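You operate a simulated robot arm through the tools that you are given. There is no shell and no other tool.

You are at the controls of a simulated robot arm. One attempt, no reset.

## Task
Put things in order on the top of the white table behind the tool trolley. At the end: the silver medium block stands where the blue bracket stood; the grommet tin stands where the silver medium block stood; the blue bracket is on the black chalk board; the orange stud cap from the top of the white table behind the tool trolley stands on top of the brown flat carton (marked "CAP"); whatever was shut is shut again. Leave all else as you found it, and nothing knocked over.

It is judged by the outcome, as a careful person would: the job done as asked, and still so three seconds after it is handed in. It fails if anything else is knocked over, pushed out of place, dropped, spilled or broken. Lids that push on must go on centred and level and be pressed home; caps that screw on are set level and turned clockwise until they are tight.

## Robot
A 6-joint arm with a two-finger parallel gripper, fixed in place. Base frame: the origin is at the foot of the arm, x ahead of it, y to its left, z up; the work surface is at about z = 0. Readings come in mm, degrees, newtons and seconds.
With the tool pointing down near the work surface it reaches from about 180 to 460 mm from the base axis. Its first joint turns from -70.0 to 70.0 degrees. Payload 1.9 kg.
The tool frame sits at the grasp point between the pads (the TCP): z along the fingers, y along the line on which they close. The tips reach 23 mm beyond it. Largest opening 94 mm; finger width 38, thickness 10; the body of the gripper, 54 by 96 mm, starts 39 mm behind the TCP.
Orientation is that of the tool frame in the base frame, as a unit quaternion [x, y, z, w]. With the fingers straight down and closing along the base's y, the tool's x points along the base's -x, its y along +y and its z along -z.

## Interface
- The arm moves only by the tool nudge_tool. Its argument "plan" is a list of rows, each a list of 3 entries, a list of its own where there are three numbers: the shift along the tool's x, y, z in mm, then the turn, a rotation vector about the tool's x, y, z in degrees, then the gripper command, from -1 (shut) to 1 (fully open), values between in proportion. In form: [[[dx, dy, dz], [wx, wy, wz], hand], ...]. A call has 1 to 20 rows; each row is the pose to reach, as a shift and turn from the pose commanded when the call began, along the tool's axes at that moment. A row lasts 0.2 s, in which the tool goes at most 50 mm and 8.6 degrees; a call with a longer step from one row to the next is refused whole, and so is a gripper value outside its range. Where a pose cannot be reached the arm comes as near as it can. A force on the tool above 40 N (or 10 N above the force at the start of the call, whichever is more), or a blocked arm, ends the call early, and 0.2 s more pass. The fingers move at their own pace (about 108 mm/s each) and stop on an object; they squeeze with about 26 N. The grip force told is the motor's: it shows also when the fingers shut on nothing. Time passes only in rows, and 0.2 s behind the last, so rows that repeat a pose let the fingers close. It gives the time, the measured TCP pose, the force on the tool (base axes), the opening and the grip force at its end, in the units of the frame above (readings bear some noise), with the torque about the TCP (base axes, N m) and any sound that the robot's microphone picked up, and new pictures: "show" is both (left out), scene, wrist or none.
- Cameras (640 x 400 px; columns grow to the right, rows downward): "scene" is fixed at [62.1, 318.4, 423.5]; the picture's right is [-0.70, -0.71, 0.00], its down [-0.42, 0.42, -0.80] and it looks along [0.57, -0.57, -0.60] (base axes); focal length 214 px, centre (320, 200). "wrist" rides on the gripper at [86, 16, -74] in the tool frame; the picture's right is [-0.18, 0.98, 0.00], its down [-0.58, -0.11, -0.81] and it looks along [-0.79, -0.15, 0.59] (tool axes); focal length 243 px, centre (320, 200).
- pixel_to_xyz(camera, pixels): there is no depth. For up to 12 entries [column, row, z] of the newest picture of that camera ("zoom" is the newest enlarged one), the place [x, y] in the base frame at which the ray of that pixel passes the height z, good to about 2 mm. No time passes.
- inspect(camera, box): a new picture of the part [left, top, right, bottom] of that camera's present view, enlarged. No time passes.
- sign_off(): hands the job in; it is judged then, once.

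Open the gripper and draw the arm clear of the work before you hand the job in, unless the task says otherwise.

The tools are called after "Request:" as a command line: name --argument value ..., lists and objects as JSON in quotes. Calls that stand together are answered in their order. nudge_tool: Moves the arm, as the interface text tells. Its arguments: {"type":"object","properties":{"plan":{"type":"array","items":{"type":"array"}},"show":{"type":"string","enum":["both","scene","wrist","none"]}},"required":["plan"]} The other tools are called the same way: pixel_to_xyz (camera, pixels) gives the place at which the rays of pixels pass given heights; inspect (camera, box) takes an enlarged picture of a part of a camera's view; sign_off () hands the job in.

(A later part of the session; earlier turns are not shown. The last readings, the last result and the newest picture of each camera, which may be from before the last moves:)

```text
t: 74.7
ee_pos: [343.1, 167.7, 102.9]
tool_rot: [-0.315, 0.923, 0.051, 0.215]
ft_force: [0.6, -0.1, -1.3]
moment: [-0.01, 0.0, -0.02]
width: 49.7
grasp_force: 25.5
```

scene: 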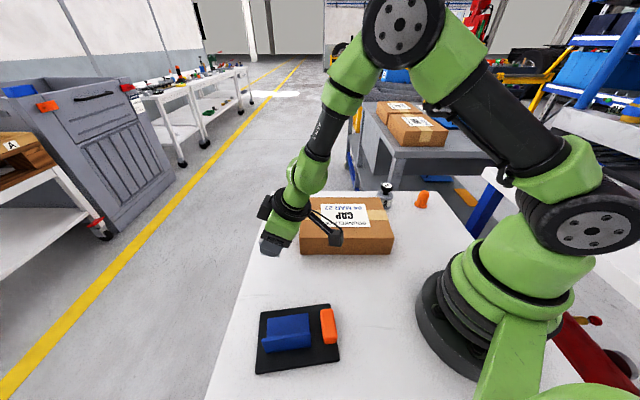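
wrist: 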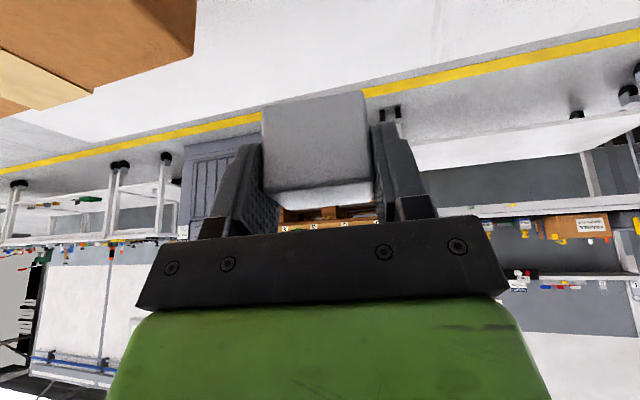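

The commanded orientation had evidently been kept, so the hand is now over-tilted (w 0.215). I undo that extra rotation and verify before lowering.

Request:
nudge_tool --plan '[[[0, 1, 6], [-1.2, 1.9, 0.15], -1], [[0, 1.8, 11], [-2.5, 3.8, 0.3], -1], [[0, 1.8, 11], [-2.5, 3.8, 0.3], -1]]' --show "none"

Request:
nudge_tool --plan '[[[0, 0, 0], [0, 0, 0], -1]]' --show "none"

```text
t: 75.5
ee_pos: [343.0, 174.0, 101.7]
tool_rot: [-0.318, 0.924, 0.065, 0.202]
ft_force: [1.3, 0.2, -2.2]
moment: [-0.01, 0.01, 0.01]
width: 50.1
grasp_force: 25.8
out of reach, approached as far as the arm can: row 1, 2, 3
```

```text
t: 75.9
ee_pos: [343.6, 173.5, 101.3]
tool_rot: [-0.318, 0.924, 0.066, 0.202]
ft_force: [1.1, 0.8, -1.7]
moment: [0.03, 0.02, 0.01]
width: 49.9
grasp_force: 26.4
```

The wrist is near a singular alignment with the forearm here. I translate farther out, to about (425,107,120), where the far-range tilt worked well before, and check the orientation there.

Request:
nudge_tool --plan '[[[-7.3, -25.9, -2.2], [0, 0, 0], -1], [[-14.6, -51.8, -4.4], [0, 0, 0], -1], [[-21.8, -77.6, -6.5], [0, 0, 0], -1], [[-29.1, -103.5, -8.7], [0, 0, 0], -1], [[-29.1, -103.5, -8.7], [0, 0, 0], -1], [[-29.1, -103.5, -8.7], [0, 0, 0], -1]]'

Request:
nudge_tool --plan '[[[0, 0, 0], [0, 0, 0], -1]]' --show "none"

```text
t: 77.3
ee_pos: [424.8, 106.8, 120.8]
tool_rot: [-0.319, 0.924, 0.067, 0.202]
ft_force: [-0.1, 0.4, -1.6]
moment: [-0.04, 0.0, -0.01]
width: 49.7
grasp_force: 26.4
```

scene: 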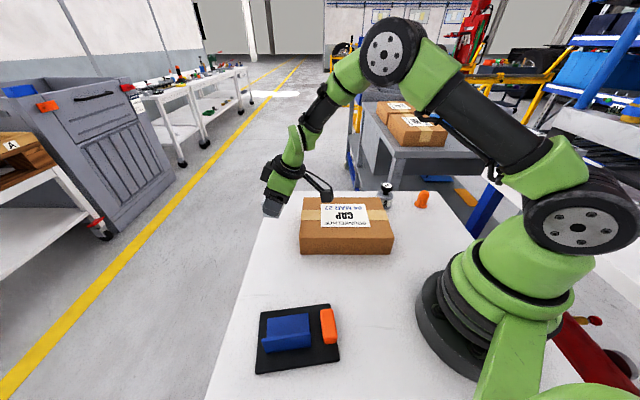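
wrist: 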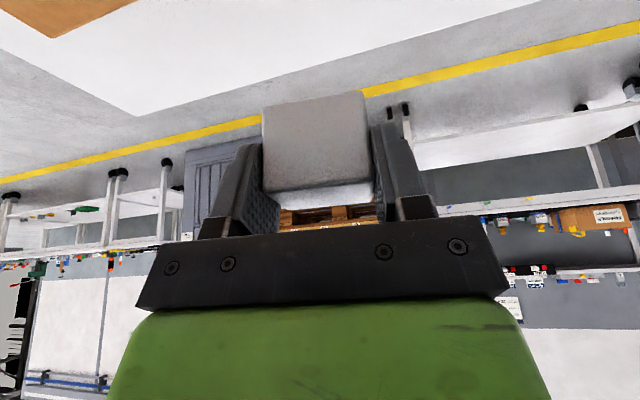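

```text
t: 77.7
ee_pos: [422.8, 106.4, 120.9]
tool_rot: [-0.319, 0.924, 0.066, 0.202]
ft_force: [0.0, -0.2, -2.4]
moment: [0.04, 0.0, -0.02]
width: 50.0
grasp_force: 25.6
```

Stable and unflagged at (423.8,106.6,121). I take out the 2.9° surplus tilt so the block is level again.

Request:
nudge_tool --plan '[[[0, 0, 0], [-0.12, 1.4, 0.12], -1], [[0, 0, 0], [-0.25, 2.85, 0.24], -1], [[0, 0, 0], [-0.25, 2.85, 0.24], -1]]' --show "none"

Request:
nudge_tool --plan '[[[0, 0, 0], [0, 0, 0], -1]]' --show "none"

```text
t: 78.5
ee_pos: [425.1, 106.8, 121.0]
tool_rot: [-0.319, 0.929, 0.061, 0.177]
ft_force: [-0.8, -0.4, -1.9]
moment: [-0.04, 0.02, -0.03]
width: 50.0
grasp_force: 26.3
```

```text
t: 78.9
ee_pos: [424.9, 106.7, 121.1]
tool_rot: [-0.319, 0.929, 0.06, 0.178]
ft_force: [-0.1, 0.3, -2.5]
moment: [-0.02, 0.04, 0.0]
width: 49.9
grasp_force: 26.4
```

Orientation is restored exactly. I lower 78 mm here, to about 4 mm above the table, and look.

Request:
nudge_tool --plan '[[[9.6, 0, 24.2], [0, 0, 0], -1], [[19.2, 0, 48.3], [0, 0, 0], -1], [[25.5, 0, 64], [0, 0, 0], -1], [[28.8, 0, 72.5], [0, 0, 0], -1], [[28.8, 0, 72.5], [0, 0, 0], -1]]'

```text
t: 80.1
ee_pos: [423.7, 107.4, 42.5]
tool_rot: [-0.318, 0.929, 0.061, 0.178]
ft_force: [0.2, -0.4, -1.8]
moment: [-0.03, 0.02, 0.02]
width: 49.7
grasp_force: 25.8
```

scene: 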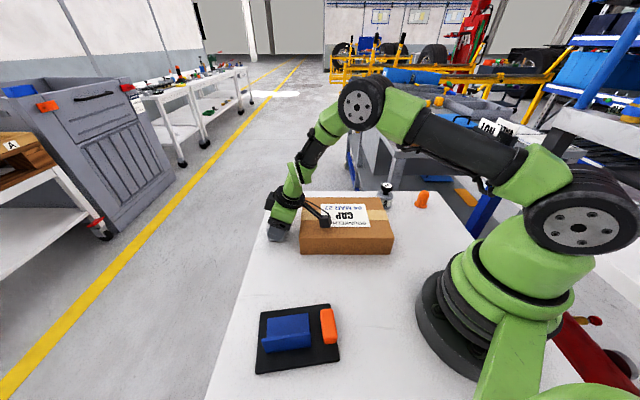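
wrist: 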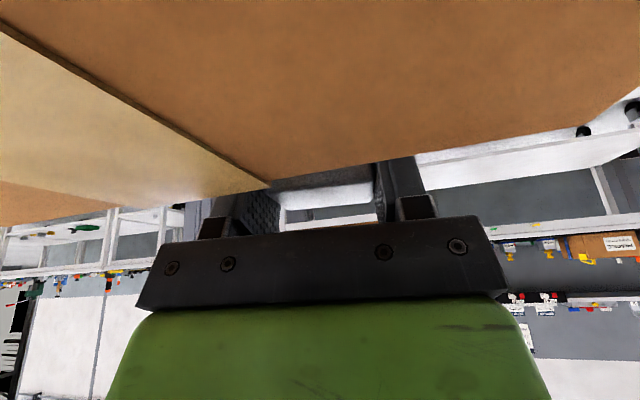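

The camera arm hangs close above the carton here (wrist view mostly carton). I zoom the scene at (320,215) to judge the gap before lowering further.

Request:
inspect --camera "scene" --box '[255, 170, 365, 250]'

```text
5.00 times, centred on (310, 210) of scene
```

zoom: 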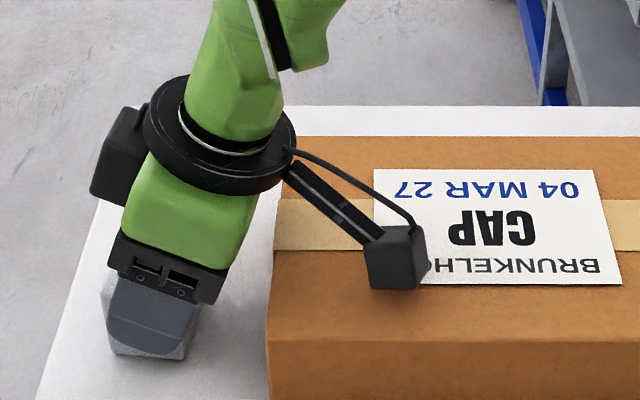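

I check the camera box's lowest corner at scene (324,228) and its centre (327,222) against candidate heights.

Request:
pixel_to_xyz --camera "scene" --pixels '[[324, 228, 60], [324, 228, 70], [324, 228, 80], [327.5, 221.5, 60], [327.5, 221.5, 70], [327.5, 221.5, 80], [327.5, 221.5, 90], [327.5, 221.5, 100]]'

```text
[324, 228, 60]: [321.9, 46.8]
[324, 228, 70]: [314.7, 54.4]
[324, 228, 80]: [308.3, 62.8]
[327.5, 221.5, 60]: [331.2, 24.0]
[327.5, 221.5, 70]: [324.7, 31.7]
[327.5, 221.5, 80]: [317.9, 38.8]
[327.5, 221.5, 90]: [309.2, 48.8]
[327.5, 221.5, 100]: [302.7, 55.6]
```

The camera box's underside is near z≈70, about 10 mm above the carton, so the last 3–4 mm are safe. I lower in small steps and watch the force.

Request:
nudge_tool --plan '[[[0.74, 0, 1.86], [0, 0, 0], -1], [[0.74, 0, 1.86], [0, 0, 0], -1]]' --show "none"

Request:
nudge_tool --plan '[[[0.37, 0, 0.93], [0, 0, 0], -1], [[0.37, 0, 0.93], [0, 0, 0], -1]]' --show "none"

```text
t: 80.7
ee_pos: [424.5, 108.6, 39.4]
tool_rot: [-0.318, 0.929, 0.061, 0.177]
ft_force: [-0.6, -0.3, -2.0]
moment: [0.01, 0.0, -0.01]
width: 50.0
grasp_force: 26.1
```

```text
t: 81.3
ee_pos: [426.0, 107.9, 39.4]
tool_rot: [-0.319, 0.929, 0.061, 0.178]
ft_force: [-0.7, 1.0, -1.6]
moment: [-0.01, -0.01, -0.01]
width: 49.7
grasp_force: 26.0
```

Still hanging free. Two more 1 mm steps.

Request:
nudge_tool --plan '[[[0.37, 0, 0.93], [0, 0, 0], -1], [[0.37, 0, 0.93], [0, 0, 0], -1]]' --show "none"

Request:
nudge_tool --plan '[[[0.3, 0, 0.7], [0, 0, 0], -1], [[0.3, 0, 0.7], [0, 0, 0], -1]]' --show "none"

```text
t: 81.9
ee_pos: [424.6, 107.0, 39.4]
tool_rot: [-0.318, 0.929, 0.06, 0.178]
ft_force: [-2.6, -1.8, 7.6]
moment: [-0.27, 0.12, -0.05]
width: 49.6
grasp_force: 26.1
```

```text
t: 82.5
ee_pos: [426.3, 108.1, 38.5]
tool_rot: [-0.319, 0.929, 0.061, 0.179]
ft_force: [-1.4, 5.9, 16.3]
moment: [0.14, 0.14, -0.02]
width: 49.6
grasp_force: 25.9
```

Contact felt (16 N) at z≈38.7: the block stands on the table. I ease off slightly, open, and rise.

Request:
nudge_tool --plan '[[[-0.3, 0, -0.8], [0, 0, 0], -1], [[-0.3, 0, -0.8], [0, 0, 0], 0.1], [[-0.3, 0, -0.8], [0, 0, 0], 0.25], [[-0.3, 0, -0.8], [0, 0, 0], 0.25], [[-5, 0, -13], [0, 0, 0], 0.25], [[-15, 0, -38], [0, 0, 0], 0.25], [[-30, 0, -75.6], [0, 0, 0], 0.25], [[-30, 0, -75.6], [0, 0, 0], 0.25]]'

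```text
t: 84.3
ee_pos: [423.8, 106.1, 120.2]
tool_rot: [-0.319, 0.929, 0.061, 0.176]
ft_force: [-0.6, 0.2, -0.6]
moment: [-0.01, -0.01, 0.02]
width: 58.6
grasp_force: 0.0
```

scene: 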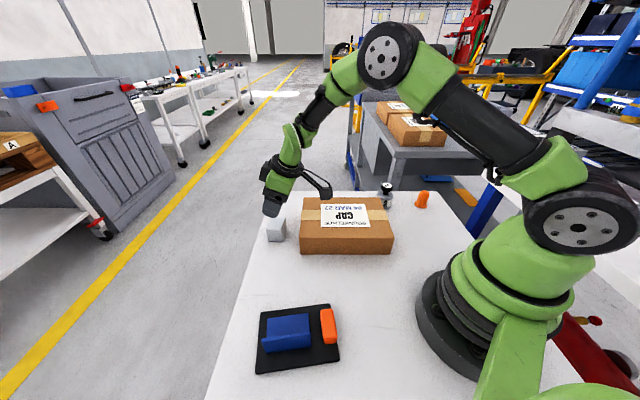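
wrist: 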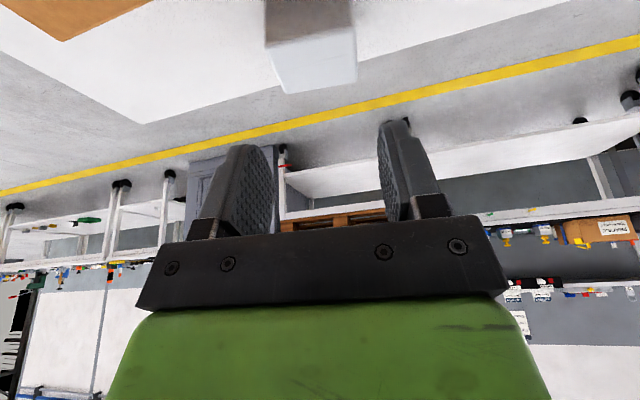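

The block stands alone at (275,230) in the scene. I straighten the tool to vertical above it and look at it from there.

Request:
nudge_tool --plan '[[[-2, 0.3, 1], [0, 7.2, 0], 0.25], [[-4, 0.6, 2], [0, 14.5, 0], 0.25], [[-6.5, 0.9, 2.6], [0, 21.7, 0], 0.25], [[-6.5, 0.9, 2.6], [0, 21.7, 0], 0.25], [[-6.5, 0.9, 2.6], [0, 21.7, 0], 0.25]]'

Request:
nudge_tool --plan '[[[0, 0, 0], [0, 0, 0], 0.25]]' --show "none"

Request:
inspect --camera "wrist" --box '[220, 0, 420, 125]'

```text
t: 85.5
ee_pos: [429.2, 111.8, 120.0]
tool_rot: [-0.325, 0.946, 0.0, -0.001]
ft_force: [-0.8, 0.1, 0.0]
moment: [0.02, 0.0, -0.01]
width: 58.8
grasp_force: 0.0
```

scene: 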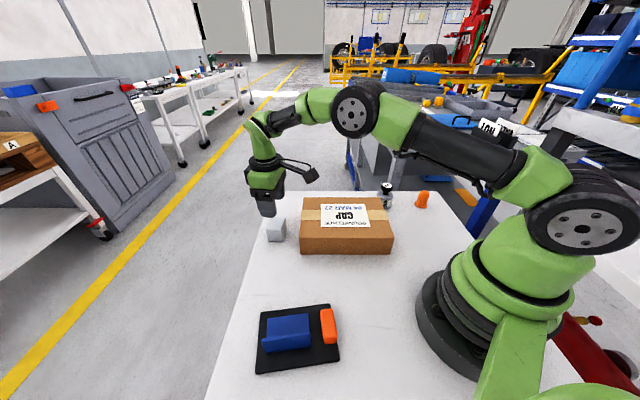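
wrist: 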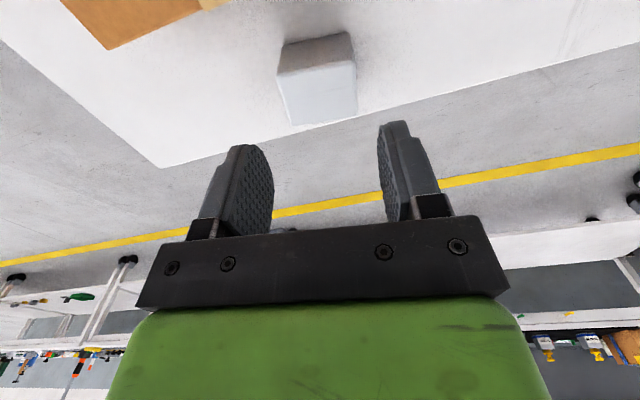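

```text
t: 85.9
ee_pos: [429.2, 112.1, 118.6]
tool_rot: [-0.325, 0.946, -0.001, -0.001]
ft_force: [0.5, -0.6, -0.2]
moment: [-0.03, -0.01, 0.0]
width: 58.7
grasp_force: 0.0
```

```text
3.20 times, centred on (320, 62) of wrist
```

zoom: 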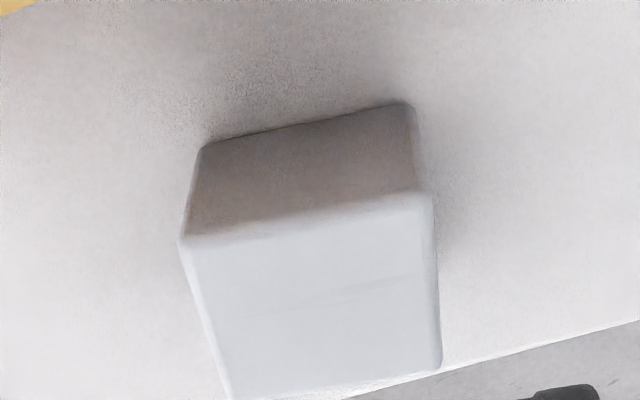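

I convert the block's top corners from this zoom to place the vertical grip.

Request:
pixel_to_xyz --camera "zoom" --pixels '[[183, 238, 44], [430, 195, 44], [440, 365, 44], [228, 398, 44], [205, 145, 0], [408, 103, 0]]'

```text
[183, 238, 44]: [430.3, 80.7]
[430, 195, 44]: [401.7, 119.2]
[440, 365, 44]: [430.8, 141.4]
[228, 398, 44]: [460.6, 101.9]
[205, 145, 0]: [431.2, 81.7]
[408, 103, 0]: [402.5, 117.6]
```

Block centre (430.9,110.8), yaw ~37°. I centre the vertical hand on it (2 mm along -y), open a little wider, and descend to z≈30.

Request:
nudge_tool --plan '[[[-0.6, -2, 0], [0, 0, 0], 0.38], [[-0.6, -2, 25], [0, 0, 0], 0.38], [[-0.6, -2, 50], [0, 0, 0], 0.38], [[-0.6, -2, 70], [0, 0, 0], 0.38], [[-0.6, -2, 82], [0, 0, 0], 0.38], [[-0.6, -2, 89], [0, 0, 0], 0.38], [[-0.6, -2, 89], [0, 0, 0], 0.38]]'

```text
t: 87.5
ee_pos: [431.8, 110.4, 30.3]
tool_rot: [-0.324, 0.946, 0.001, -0.001]
ft_force: [-0.8, 0.4, -0.4]
moment: [0.02, 0.01, 0.0]
width: 65.2
grasp_force: 0.0
```

scene: 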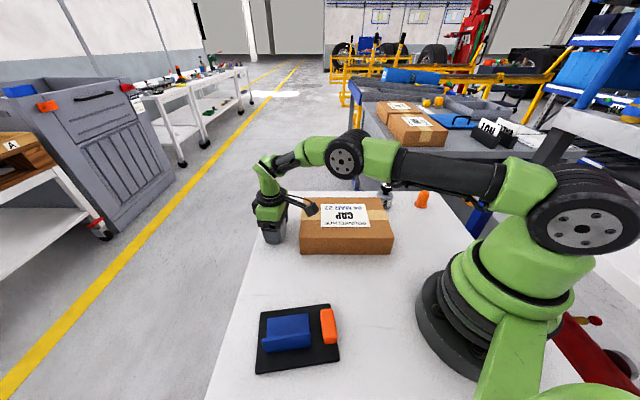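
wrist: 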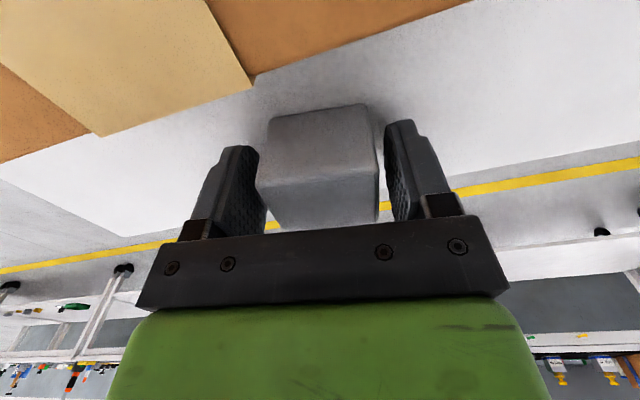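

The fingers are well around the block. I close on it and take two position readings.

Request:
nudge_tool --plan '[[[0, 0, 0], [0, 0, 0], 0.15], [[0, 0, 0], [0, 0, 0], -1], [[0, 0, 0], [0, 0, 0], -1], [[0, 0, 0], [0, 0, 0], -1]]' --show "none"

Request:
nudge_tool --plan '[[[0, 0, 0], [0, 0, 0], -1]]' --show "none"

Request:
nudge_tool --plan '[[[0, 0, 0], [0, 0, 0], -1]]' --show "none"

```text
t: 88.5
ee_pos: [432.1, 110.6, 30.0]
tool_rot: [-0.325, 0.946, 0.0, -0.001]
ft_force: [0.7, 0.8, 0.4]
moment: [0.04, 0.04, 0.0]
width: 50.1
grasp_force: 25.7
```

```text
t: 88.9
ee_pos: [431.9, 109.7, 31.0]
tool_rot: [-0.325, 0.946, 0.0, -0.001]
ft_force: [0.6, 1.0, -0.6]
moment: [0.03, 0.01, 0.05]
width: 50.0
grasp_force: 25.5
```

```text
t: 89.3
ee_pos: [432.3, 109.6, 31.3]
tool_rot: [-0.325, 0.946, 0.0, 0.0]
ft_force: [0.0, -0.1, 0.1]
moment: [0.03, 0.01, -0.02]
width: 49.9
grasp_force: 25.9
```

Held with a vertical tool (width 50, TCP (432,110,30.7), centred on the block). I lift and carry it at z≈150 over the carton to the bracket's old place.

Request:
nudge_tool --plan '[[[0, 0, -22], [0, 0, 0], -1], [[0, 0, -45], [0, 0, 0], -1], [[23, -3.6, -67], [0, 0, 0], -1], [[46.1, -7.2, -89], [0, 0, 0], -1], [[84.2, -13.4, -92.4], [0, 0, 0], -1], [[122.3, -19.6, -95.7], [0, 0, -0.2], -1], [[160.4, -25.7, -99.1], [0, 0, -0.4], -1], [[198.5, -31.9, -102.5], [0, 0, -0.6], -1], [[236.6, -38.1, -105.9], [0, 0, -0.8], -1], [[274.7, -44.3, -109.2], [0, 0, -0.8], -1], [[312.8, -50.5, -112.6], [0, 0, -0.8], -1], [[350.9, -56.6, -116], [0, 0, -0.8], -1], [[389, -62.8, -119.3], [0, 0, -0.8], -1], [[389, -62.8, -119.3], [0, 0, -0.8], -1]]'

Request:
nudge_tool --plan '[[[0, 0, 0], [0, 0, 0], -1]]' --show "none"

Request:
nudge_tool --plan '[[[0, 0, 0], [0, 0, 0], -1]]' --show "none"

```text
t: 92.3
ee_pos: [164.2, -178.5, 152.6]
tool_rot: [-0.331, 0.943, -0.001, 0.0]
ft_force: [0.8, -0.8, -1.5]
moment: [0.02, -0.01, -0.04]
width: 49.8
grasp_force: 25.5
```

scene: 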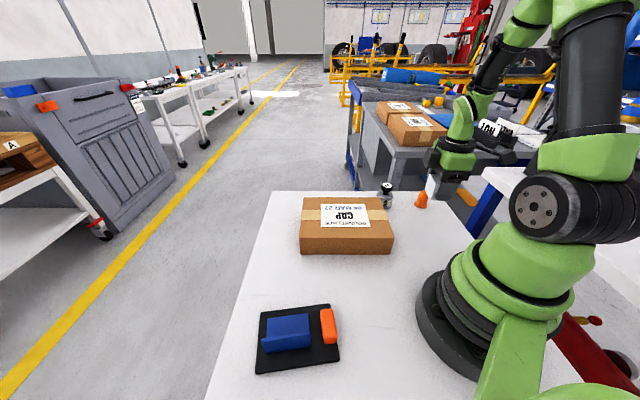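
wrist: 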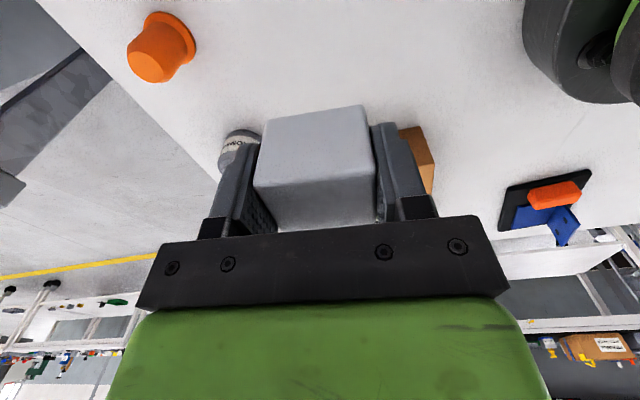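

```text
t: 92.7
ee_pos: [166.7, -177.8, 151.2]
tool_rot: [-0.331, 0.944, 0.0, 0.0]
ft_force: [0.5, -0.8, -1.8]
moment: [0.0, 0.01, -0.02]
width: 49.6
grasp_force: 26.2
```

```text
t: 93.1
ee_pos: [165.8, -178.6, 152.0]
tool_rot: [-0.331, 0.944, 0.0, -0.002]
ft_force: [0.0, 0.2, -2.5]
moment: [-0.03, 0.0, -0.01]
width: 49.8
grasp_force: 25.6
```

At (165.6,-178.3,152); I correct 2 mm and descend to about 4 mm above the table, then feel for contact.

Request:
nudge_tool --plan '[[[1.7, 1.1, 25], [0, 0, 0], -1], [[1.7, 1.1, 50], [0, 0, 0], -1], [[1.7, 1.1, 75], [0, 0, 0], -1], [[1.7, 1.1, 100], [0, 0, 0], -1], [[1.7, 1.1, 112], [0, 0, 0], -1], [[1.7, 1.1, 117], [0, 0, 0], -1], [[1.7, 1.1, 117], [0, 0, 0], -1]]'

Request:
nudge_tool --plan '[[[0, 0, 2], [0, 0, 0], -1], [[0, 0, 2], [0, 0, 0], -1]]' --show "none"

Request:
nudge_tool --plan '[[[0, 0, 1], [0, 0, 0], -1], [[0, 0, 1], [0, 0, 0], -1]]' --show "none"

```text
t: 94.7
ee_pos: [160.7, -179.4, 36.1]
tool_rot: [-0.331, 0.944, 0.0, -0.002]
ft_force: [-1.1, 0.3, -2.4]
moment: [0.01, 0.0, -0.02]
width: 50.0
grasp_force: 26.1
```

scene: 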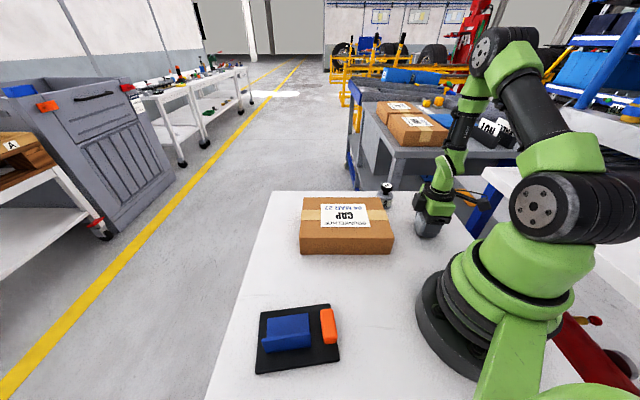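
wrist: 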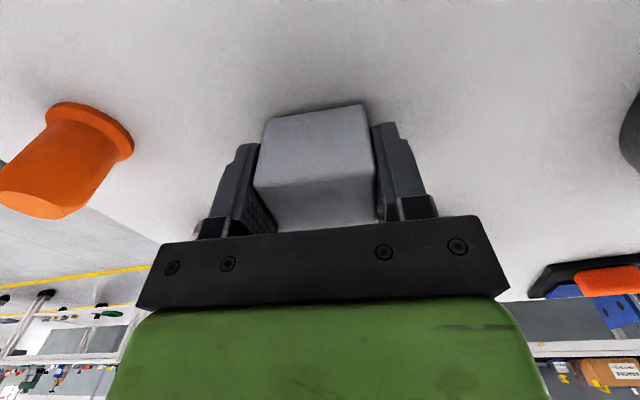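

```text
t: 95.3
ee_pos: [160.9, -178.8, 32.9]
tool_rot: [-0.331, 0.944, -0.001, 0.0]
ft_force: [0.4, -0.9, -1.8]
moment: [0.0, -0.01, 0.0]
width: 49.7
grasp_force: 26.3
```

```text
t: 95.9
ee_pos: [161.1, -179.6, 31.4]
tool_rot: [-0.332, 0.943, 0.0, -0.001]
ft_force: [1.0, 0.0, -1.1]
moment: [-0.02, 0.0, 0.02]
width: 49.8
grasp_force: 25.7
```

About 1 mm above the table and 2.5 mm off in x; I correct that and take the last steps down.

Request:
nudge_tool --plan '[[[-2.2, -1, -1], [0, 0, 0], -1], [[-2.2, -1, 0], [0, 0, 0], -1], [[-2.2, -1, 1], [0, 0, 0], -1], [[-2.2, -1, 1], [0, 0, 0], -1]]' --show "none"

Request:
nudge_tool --plan '[[[0, 0, 0.8], [0, 0, 0], -1], [[0, 0, 0.8], [0, 0, 0], -1]]' --show "none"

```text
t: 96.9
ee_pos: [165.1, -178.9, 30.2]
tool_rot: [-0.331, 0.944, 0.0, -0.001]
ft_force: [-6.4, 2.6, 17.1]
moment: [0.08, 0.04, -0.02]
width: 49.7
grasp_force: 26.0
```

```text
t: 97.5
ee_pos: [164.1, -178.6, 29.7]
tool_rot: [-0.331, 0.944, -0.001, 0.0]
ft_force: [-0.2, 2.9, 17.2]
moment: [0.21, 0.08, -0.02]
width: 49.7
grasp_force: 25.8
```

Contact (17 N) at (164,-178.7). I ease off, open, and lift away.

Request:
nudge_tool --plan '[[[0, 0, -1], [0, 0, 0], -1], [[0, 0, -1], [0, 0, 0], 0.12], [[0, 0, -1], [0, 0, 0], 0.3], [[0, 0, -1], [0, 0, 0], 0.3], [[0, 0, -20], [0, 0, 0], 0.3], [[0, 0, -60], [0, 0, 0], 0.3], [[0, 0, -105], [0, 0, 0], 0.3], [[0, 0, -125], [0, 0, 0], 0.3], [[0, 0, -125], [0, 0, 0], 0.3]]'

Request:
inspect --camera "wrist" --box '[200, 0, 440, 150]'

```text
t: 99.5
ee_pos: [163.9, -180.0, 153.4]
tool_rot: [-0.332, 0.943, 0.0, 0.0]
ft_force: [0.3, -0.6, 0.3]
moment: [-0.01, -0.05, 0.0]
width: 61.0
grasp_force: 0.0
```

scene: 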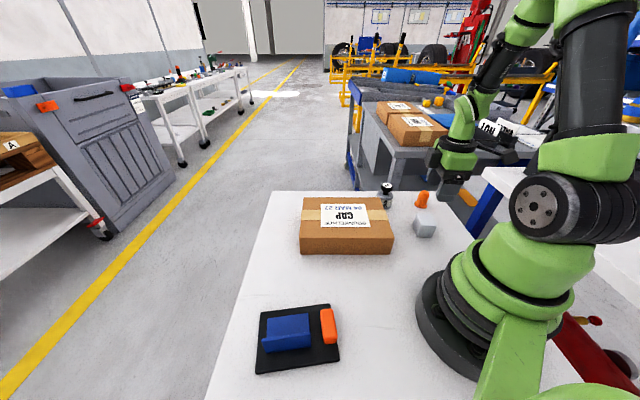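
wrist: 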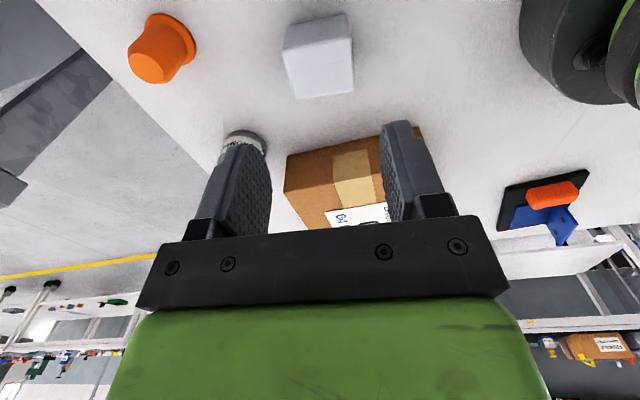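

```text
2.67 times, centred on (320, 75) of wrist
```

zoom: 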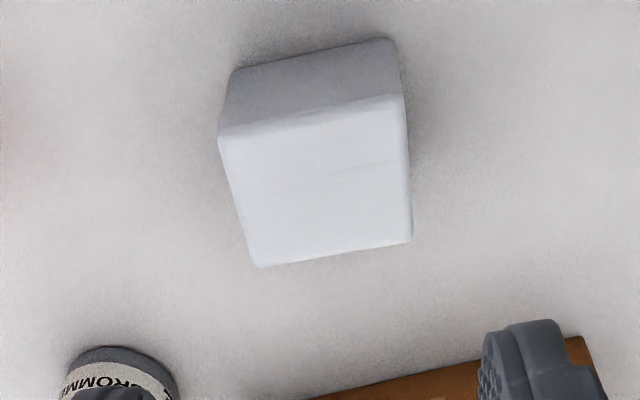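

The block stands at the bracket's old place. I verify its position from its top corners.

Request:
pixel_to_xyz --camera "zoom" --pixels '[[219, 135, 44], [403, 97, 44], [412, 240, 44], [258, 266, 44]]'

Request:
inspect --camera "scene" --box '[360, 170, 460, 250]'

```text
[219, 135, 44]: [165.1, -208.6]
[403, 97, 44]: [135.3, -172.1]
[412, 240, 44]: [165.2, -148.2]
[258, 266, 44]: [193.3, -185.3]
```

```text
5.00 times, centred on (410, 210) of scene
```

zoom: 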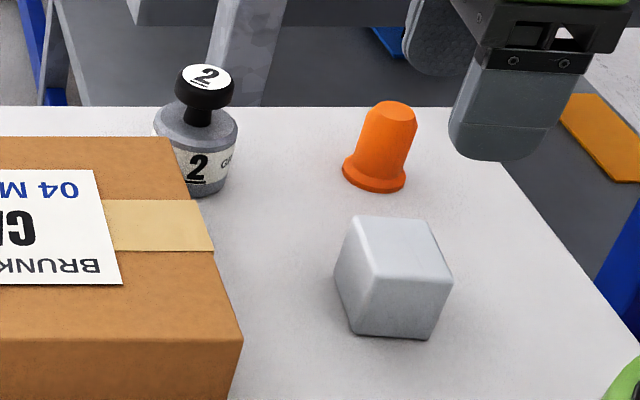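

The block's centre measures (164.7,-178.6) against the bracket's (163.5,-178.5): good. Next the tin: I move vertically above it at (304.5,-205), z≈150, with the same yaw.

Request:
nudge_tool --plan '[[[-23.4, -27, 1], [0, 0, 0], 0.38], [[-46.8, -54, 2], [0, 0, 0], 0.38], [[-70.2, -80.9, 3], [0, 0, 0.4], 0.38], [[-93.6, -107.9, 3], [0, 0, 0.8], 0.38], [[-93.6, -107.9, 3], [0, 0, 0.8], 0.38]]'

Request:
nudge_tool --plan '[[[0, 0, 0], [0, 0, 0], 0.38]]' --show "none"

Request:
inspect --camera "wrist" --box '[200, 0, 440, 150]'

```text
t: 100.7
ee_pos: [300.5, -202.3, 150.0]
tool_rot: [-0.325, 0.946, -0.001, -0.001]
ft_force: [-0.1, 0.0, 0.3]
moment: [-0.01, -0.01, 0.01]
width: 64.8
grasp_force: 0.0
```

scene: 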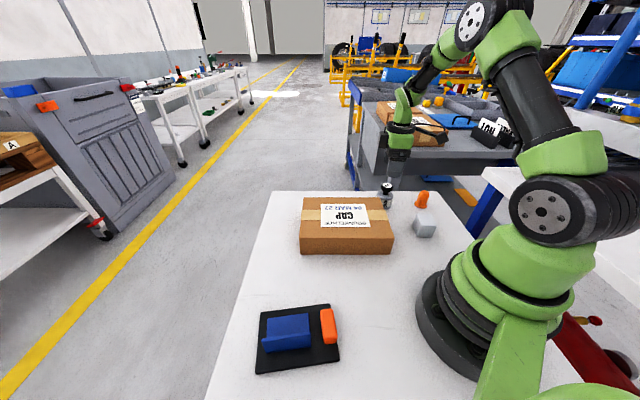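
wrist: 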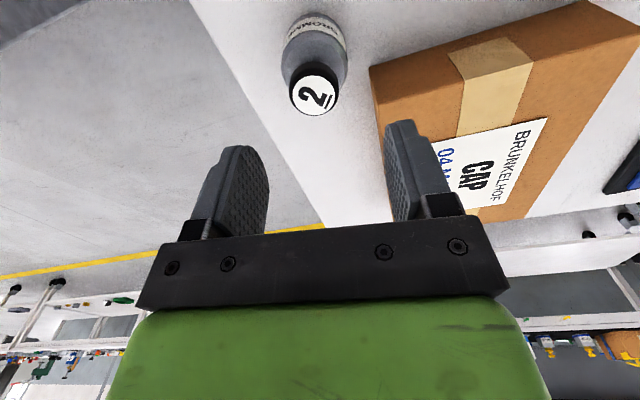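

```text
t: 101.1
ee_pos: [299.9, -202.5, 150.1]
tool_rot: [-0.324, 0.946, 0.0, -0.001]
ft_force: [-0.4, 0.1, 0.1]
moment: [0.0, -0.02, 0.0]
width: 64.9
grasp_force: 0.0
```

```text
2.67 times, centred on (320, 75) of wrist
```

zoom: 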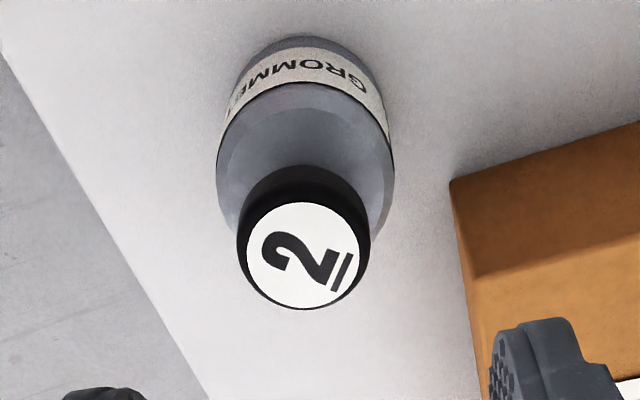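

I convert the knob top centre (303,254), its edges, the body's widest edges (216,165)/(395,165), and the base's near rim (300,37) from this zoom.

Request:
pixel_to_xyz --camera "zoom" --pixels '[[303, 254, 77], [303, 254, 72], [247, 254, 77], [360, 254, 77], [216, 165, 38], [395, 165, 38], [300, 37, 0], [455, 185, 60]]'

```text
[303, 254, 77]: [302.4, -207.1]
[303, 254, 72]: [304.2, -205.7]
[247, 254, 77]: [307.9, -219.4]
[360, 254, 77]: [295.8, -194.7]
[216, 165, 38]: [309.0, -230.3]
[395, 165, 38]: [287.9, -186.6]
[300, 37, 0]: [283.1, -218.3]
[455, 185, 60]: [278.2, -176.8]
```

The carton edge at (455,185) is its bottom edge in this inverted view; I requery it at z=0 and the top corner at (475,275).

Request:
pixel_to_xyz --camera "zoom" --pixels '[[453, 185, 0], [475, 277, 60], [303, 254, 80]]'

Request:
pixel_to_xyz --camera "scene" --pixels '[[386.5, 185.3, 77], [386.5, 185.3, 80]]'

```text
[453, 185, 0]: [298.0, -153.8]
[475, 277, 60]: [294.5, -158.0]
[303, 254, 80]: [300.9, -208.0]
```

```text
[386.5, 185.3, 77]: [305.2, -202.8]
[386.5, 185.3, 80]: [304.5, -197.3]
```

Tin axis ≈ (303.8,-206.3), body ~48 mm wide, 75 mm tall. I shift about 4.8 mm along -y and descend with the vertical hand to z≈40, keeping the palm above the knob.

Request:
nudge_tool --plan '[[[-0.5, -4.8, 0], [0, 0, 0], 0.34], [[-0.5, -4.8, 30], [0, 0, 0], 0.34], [[-0.5, -4.8, 60], [0, 0, 0], 0.34], [[-0.5, -4.8, 85], [0, 0, 0], 0.34], [[-0.5, -4.8, 102], [0, 0, 0], 0.34], [[-0.5, -4.8, 109], [0, 0, 0], 0.34], [[-0.5, -4.8, 109], [0, 0, 0], 0.34]]'

```text
t: 102.7
ee_pos: [309.3, -207.1, 42.9]
tool_rot: [-0.324, 0.946, -0.001, -0.001]
ft_force: [-0.3, -0.1, -0.2]
moment: [0.02, 0.01, -0.01]
width: 63.0
grasp_force: 0.2
```

scene: 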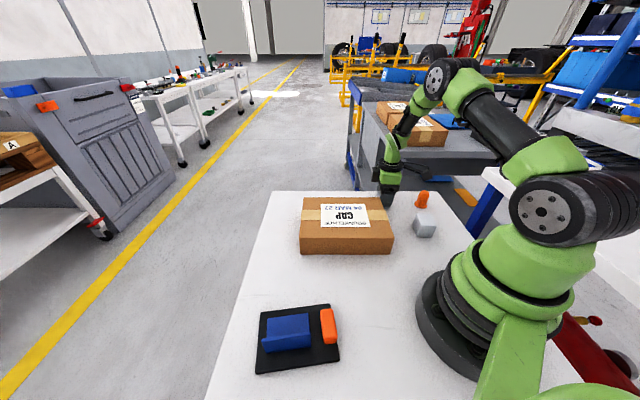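
wrist: 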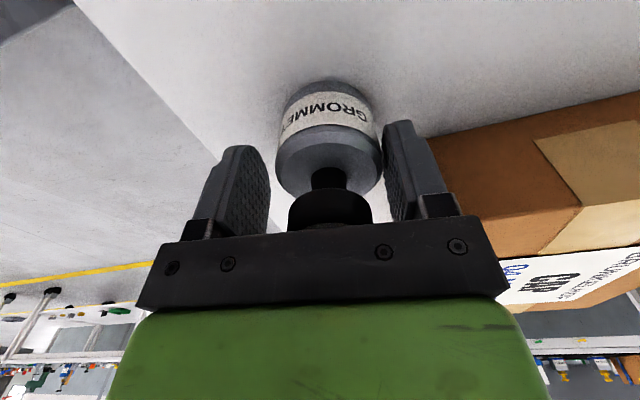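

The tin sits about 4 mm toward the right finger and 4 mm toward the camera relative to the TCP (reading (309.3,-207.1,42.9)). I centre the hand on it before closing.

Request:
nudge_tool --plan '[[[2, 2.1, 0], [0, 0, 0], 0.34], [[3.9, 4.2, 0], [0, 0, 0], 0.34], [[3.9, 4.2, 0], [0, 0, 0], 0.34]]' --show "wrist"

Request:
nudge_tool --plan '[[[0, 0, 0], [0, 0, 0], 0.34]]' --show "none"

Request:
inspect --camera "wrist" --box '[180, 60, 460, 235]'

```text
t: 103.5
ee_pos: [302.4, -207.2, 42.7]
tool_rot: [-0.325, 0.946, 0.0, -0.001]
ft_force: [-0.2, 0.8, 0.1]
moment: [0.03, 0.02, -0.01]
width: 62.9
grasp_force: 0.0
```

wrist: 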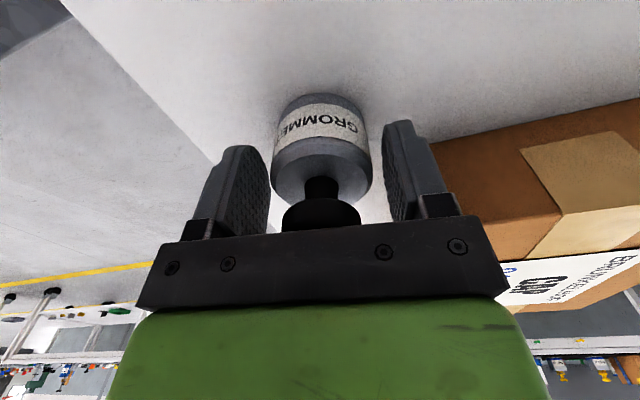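

```text
t: 103.9
ee_pos: [302.0, -206.8, 43.4]
tool_rot: [-0.325, 0.946, -0.001, -0.001]
ft_force: [0.9, 0.4, -0.3]
moment: [0.0, 0.0, 0.02]
width: 63.1
grasp_force: 0.1
```

```text
2.29 times, centred on (320, 148) of wrist
```

zoom: 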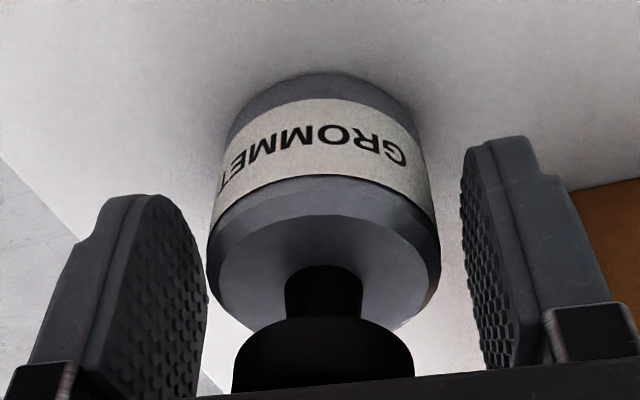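

Well centred now. I lower 3 mm more (knob still clear of the palm) and close gently.

Request:
nudge_tool --plan '[[[0, 0, 3], [0, 0, 0], 0.34], [[0, 0, 3], [0, 0, 0], 0.34], [[0, 0, 3], [0, 0, 0], 0.15], [[0, 0, 3], [0, 0, 0], -1], [[0, 0, 3], [0, 0, 0], -1], [[0, 0, 3], [0, 0, 0], -1]]' --show "wrist"

Request:
nudge_tool --plan '[[[0, 0, 0], [0, 0, 0], -1]]' --show "none"

Request:
nudge_tool --plan '[[[0, 0, 0], [0, 0, 0], -1]]' --show "none"

```text
t: 105.3
ee_pos: [300.9, -207.7, 40.1]
tool_rot: [-0.325, 0.946, 0.0, -0.001]
ft_force: [1.0, 0.2, 1.2]
moment: [-0.01, -0.05, 0.02]
width: 49.6
grasp_force: 26.4
```

wrist: 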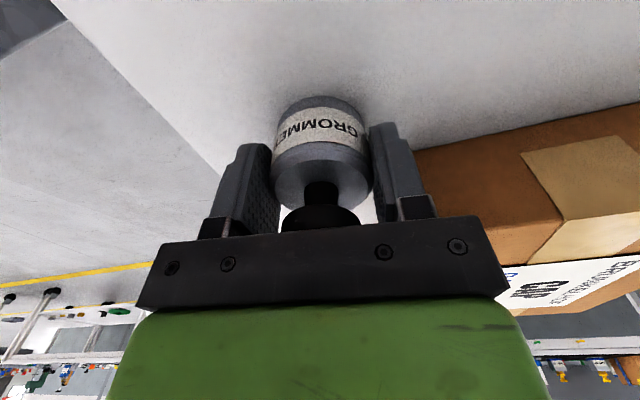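

```text
t: 105.7
ee_pos: [301.4, -205.7, 39.3]
tool_rot: [-0.325, 0.946, 0.0, -0.001]
ft_force: [1.9, -1.0, 1.1]
moment: [-0.01, -0.04, 0.01]
width: 49.5
grasp_force: 26.2
```

```text
t: 106.1
ee_pos: [301.1, -206.5, 39.5]
tool_rot: [-0.325, 0.946, 0.0, -0.002]
ft_force: [0.0, -0.9, 1.8]
moment: [-0.04, -0.06, -0.01]
width: 49.7
grasp_force: 25.9
```

Held: width 49.6. I lift straight up and check.

Request:
nudge_tool --plan '[[[0, 0, -10], [0, 0, 0], -1], [[0, 0, -40], [0, 0, 0], -1], [[0, 0, -75], [0, 0, 0], -1], [[0, 0, -110], [0, 0, 0], -1], [[0, 0, -110], [0, 0, 0], -1]]'

```text
t: 107.3
ee_pos: [299.7, -203.9, 148.4]
tool_rot: [-0.324, 0.946, -0.001, 0.0]
ft_force: [0.7, 1.4, -2.9]
moment: [0.0, 0.05, 0.0]
width: 49.7
grasp_force: 26.1
```

scene: 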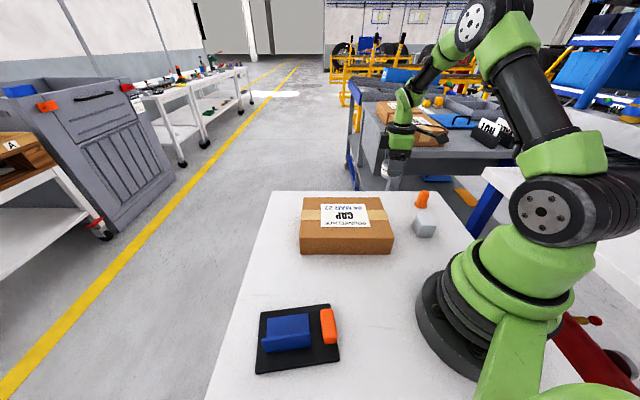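
wrist: 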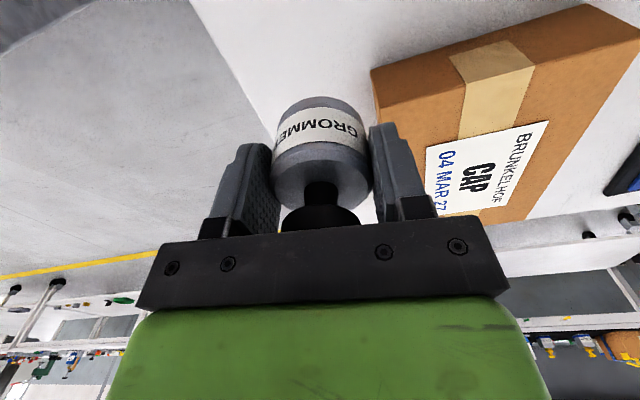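

The tin hangs upright and steady. I carry it at z≈150 over the carton to the free spot near (430,110), where a tilted regrasp works.

Request:
nudge_tool --plan '[[[-32.6, 18.6, -2], [0, 0, 0], -1], [[-65.2, 37.3, -2], [0, 0, 0], -1], [[-97.8, 55.9, -2], [0, 0, 0], -1], [[-130.4, 74.5, -2], [0, 0, 0], -1], [[-162.9, 93.2, -2], [0, 0, 0], -1], [[-195.5, 111.8, -2], [0, 0, 0], -1], [[-228.1, 130.4, -2], [0, 0, 0], -1], [[-260.7, 149.1, -1], [0, 0, 0], -1], [[-293.3, 167.7, 5], [0, 0, 0], -1], [[-293.3, 167.7, 15], [0, 0, 0], -1], [[-293.3, 167.7, 15], [0, 0, 0], -1]]'

Request:
nudge_tool --plan '[[[0, 0, 0], [0, 0, 0], -1]]' --show "none"

```text
t: 109.7
ee_pos: [432.5, 108.4, 132.8]
tool_rot: [-0.325, 0.946, -0.001, -0.001]
ft_force: [-0.2, 0.6, -2.3]
moment: [0.0, 0.0, 0.02]
width: 49.5
grasp_force: 25.7
```

scene: 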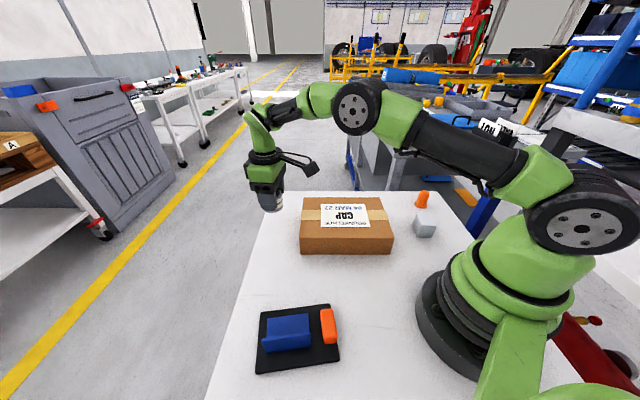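
wrist: 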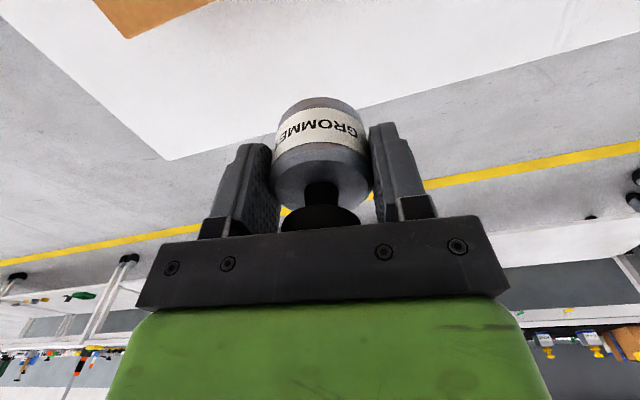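

```text
t: 110.1
ee_pos: [432.0, 108.5, 133.7]
tool_rot: [-0.325, 0.946, 0.0, 0.0]
ft_force: [1.1, 1.2, -1.3]
moment: [-0.01, 0.01, -0.02]
width: 49.4
grasp_force: 26.5
```

At (432.2,108.5,133). I lower to about 4 mm above the table and then feel.

Request:
nudge_tool --plan '[[[1, 1, 25], [0, 0, 0], -1], [[2, 2, 50], [0, 0, 0], -1], [[3.2, 2.5, 75], [0, 0, 0], -1], [[3.2, 2.5, 86], [0, 0, 0], -1], [[3.2, 2.5, 90], [0, 0, 0], -1], [[3.2, 2.5, 90], [0, 0, 0], -1]]' --show "scene"

Request:
nudge_tool --plan '[[[0, 0, 2], [0, 0, 0], -1], [[0, 0, 2], [0, 0, 0], -1]]' --show "none"

Request:
nudge_tool --plan '[[[0, 0, 1], [0, 0, 0], -1], [[0, 0, 1], [0, 0, 0], -1]]' --show "none"

```text
t: 111.5
ee_pos: [427.5, 106.4, 43.0]
tool_rot: [-0.324, 0.946, 0.0, -0.001]
ft_force: [0.2, 0.6, -2.9]
moment: [0.0, 0.0, -0.02]
width: 49.5
grasp_force: 26.3
```

scene: 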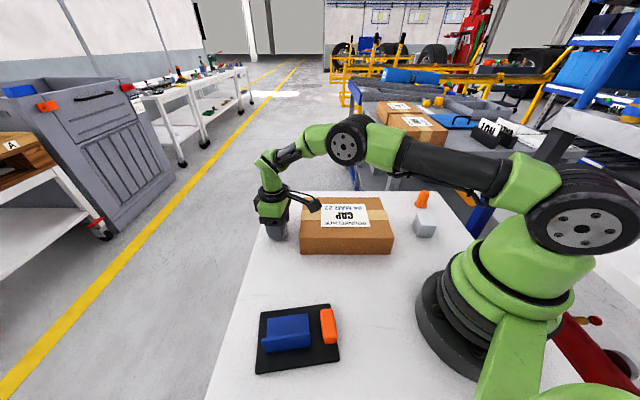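

```text
t: 112.1
ee_pos: [426.9, 106.5, 41.2]
tool_rot: [-0.324, 0.946, 0.0, -0.001]
ft_force: [-0.2, -0.5, -1.8]
moment: [-0.03, 0.01, 0.0]
width: 49.6
grasp_force: 26.0
```

```text
t: 112.7
ee_pos: [426.6, 107.1, 39.8]
tool_rot: [-0.324, 0.946, 0.0, -0.001]
ft_force: [-0.4, -0.3, -2.7]
moment: [0.04, 0.01, 0.01]
width: 49.3
grasp_force: 25.8
```

Still free at z≈39.8. I continue in sub-millimetre steps until contact.

Request:
nudge_tool --plan '[[[0, 0, 0.8], [0, 0, 0], -1], [[0, 0, 0.8], [0, 0, 0], -1]]' --show "none"

Request:
nudge_tool --plan '[[[0, 0, 0.7], [0, 0, 0], -1], [[0, 0, 0.7], [0, 0, 0], -1]]' --show "none"

```text
t: 113.3
ee_pos: [426.6, 107.1, 39.2]
tool_rot: [-0.324, 0.946, 0.0, 0.0]
ft_force: [-5.2, -0.3, 14.8]
moment: [0.03, 0.23, -0.01]
width: 49.7
grasp_force: 26.0
```

```text
t: 113.9
ee_pos: [428.0, 106.4, 39.3]
tool_rot: [-0.325, 0.946, -0.001, 0.001]
ft_force: [-4.4, 2.1, 20.0]
moment: [0.13, 0.07, -0.03]
width: 49.4
grasp_force: 26.1
```

Contact (20 N). I ease off, open, and rise straight up past the knob.

Request:
nudge_tool --plan '[[[0, 0, -1.3], [0, 0, 0], -1], [[0, 0, -1.3], [0, 0, 0], 0.1], [[0, 0, -1.3], [0, 0, 0], 0.34], [[0, 0, -1.3], [0, 0, 0], 0.34], [[0, 0, -15], [0, 0, 0], 0.34], [[0, 0, -45], [0, 0, 0], 0.34], [[0, 0, -80], [0, 0, 0], 0.34], [[0, 0, -80], [0, 0, 0], 0.34]]'

Request:
inspect --camera "wrist" --box '[200, 0, 440, 150]'

```text
t: 115.7
ee_pos: [427.7, 106.3, 120.2]
tool_rot: [-0.325, 0.946, 0.0, -0.001]
ft_force: [0.2, -0.4, 0.4]
moment: [0.03, 0.0, 0.0]
width: 62.9
grasp_force: 0.0
```

scene: 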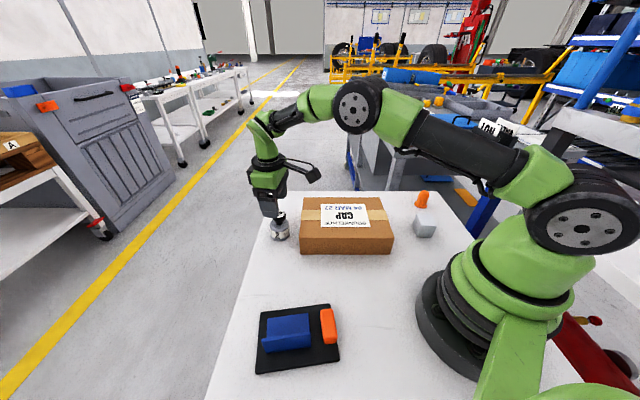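
wrist: 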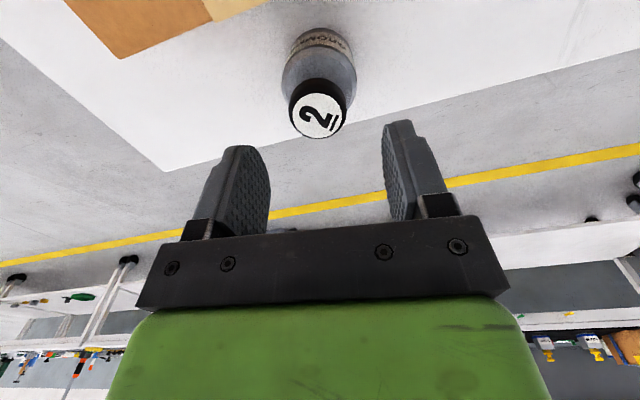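

```text
2.67 times, centred on (320, 75) of wrist
```

zoom: 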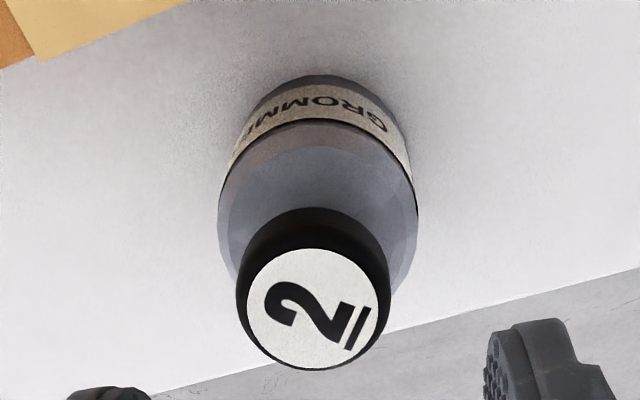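

The tin stands upright at the spot. I get its knob-top centre (312,308) position at z≈75.

Request:
pixel_to_xyz --camera "zoom" --pixels '[[312, 308, 75], [312, 308, 77], [218, 205, 38], [416, 205, 38]]'

Request:
inspect --camera "scene" --box '[255, 190, 315, 250]'

```text
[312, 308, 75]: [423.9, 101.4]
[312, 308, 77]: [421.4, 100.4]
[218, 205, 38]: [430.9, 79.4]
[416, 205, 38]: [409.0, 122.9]
```

```text
6.67 times, centred on (285, 220) of scene
```

zoom: 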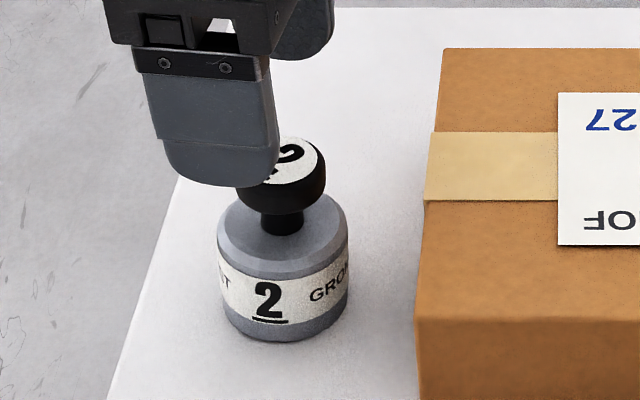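

The hand-eye numbers disagree by several mm on where the tin's axis is, so I cross-check with the scene camera: front bottom rim at (279.8,241.3), body edges at columns 269.6 and 289.3.

Request:
pixel_to_xyz --camera "scene" --pixels '[[279.75, 241.3, 0], [269.6, 233, 10], [289.3, 232, 10], [291, 214, 76], [290, 213, 76]]'

Request:
nudge_tool --plan '[[[0, 0, 0], [0, 0, 0], 0.34]]' --show "none"

Request:
nudge_tool --plan '[[[0, 0, 0], [0, 0, 0], 0.34]]' --show "none"

```text
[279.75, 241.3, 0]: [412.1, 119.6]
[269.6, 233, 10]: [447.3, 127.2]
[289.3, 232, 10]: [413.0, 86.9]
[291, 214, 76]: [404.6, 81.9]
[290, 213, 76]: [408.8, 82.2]
```

```text
t: 116.1
ee_pos: [427.5, 105.9, 118.8]
tool_rot: [-0.325, 0.946, 0.0, 0.0]
ft_force: [-0.4, -0.2, -0.6]
moment: [0.0, 0.04, 0.02]
width: 63.0
grasp_force: 0.1
```

```text
t: 116.5
ee_pos: [426.7, 105.8, 118.6]
tool_rot: [-0.325, 0.946, -0.001, -0.001]
ft_force: [0.2, -0.3, 0.0]
moment: [0.0, -0.04, -0.02]
width: 63.1
grasp_force: 0.0
```

I re-inspect the tin in the wrist view to measure its bottom near rim directly.

Request:
inspect --camera "wrist" --box '[260, 10, 380, 85]'

```text
5.33 times, centred on (320, 48) of wrist
```

zoom: 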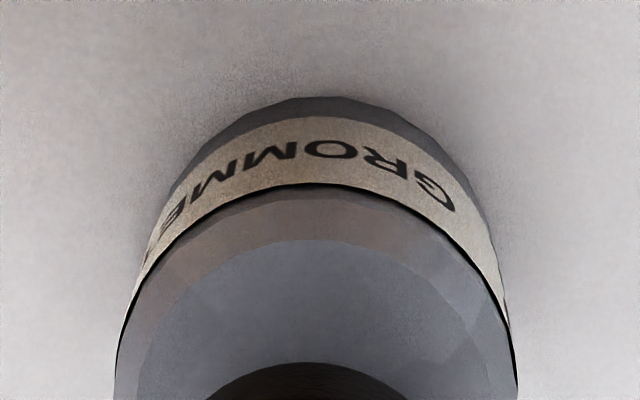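

Request:
pixel_to_xyz --camera "zoom" --pixels '[[320, 97, 0], [310, 183, 30], [310, 183, 34], [118, 370, 38], [516, 370, 38]]'

```text
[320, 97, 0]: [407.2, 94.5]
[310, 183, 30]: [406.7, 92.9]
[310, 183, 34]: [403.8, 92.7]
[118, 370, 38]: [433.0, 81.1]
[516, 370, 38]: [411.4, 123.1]
```

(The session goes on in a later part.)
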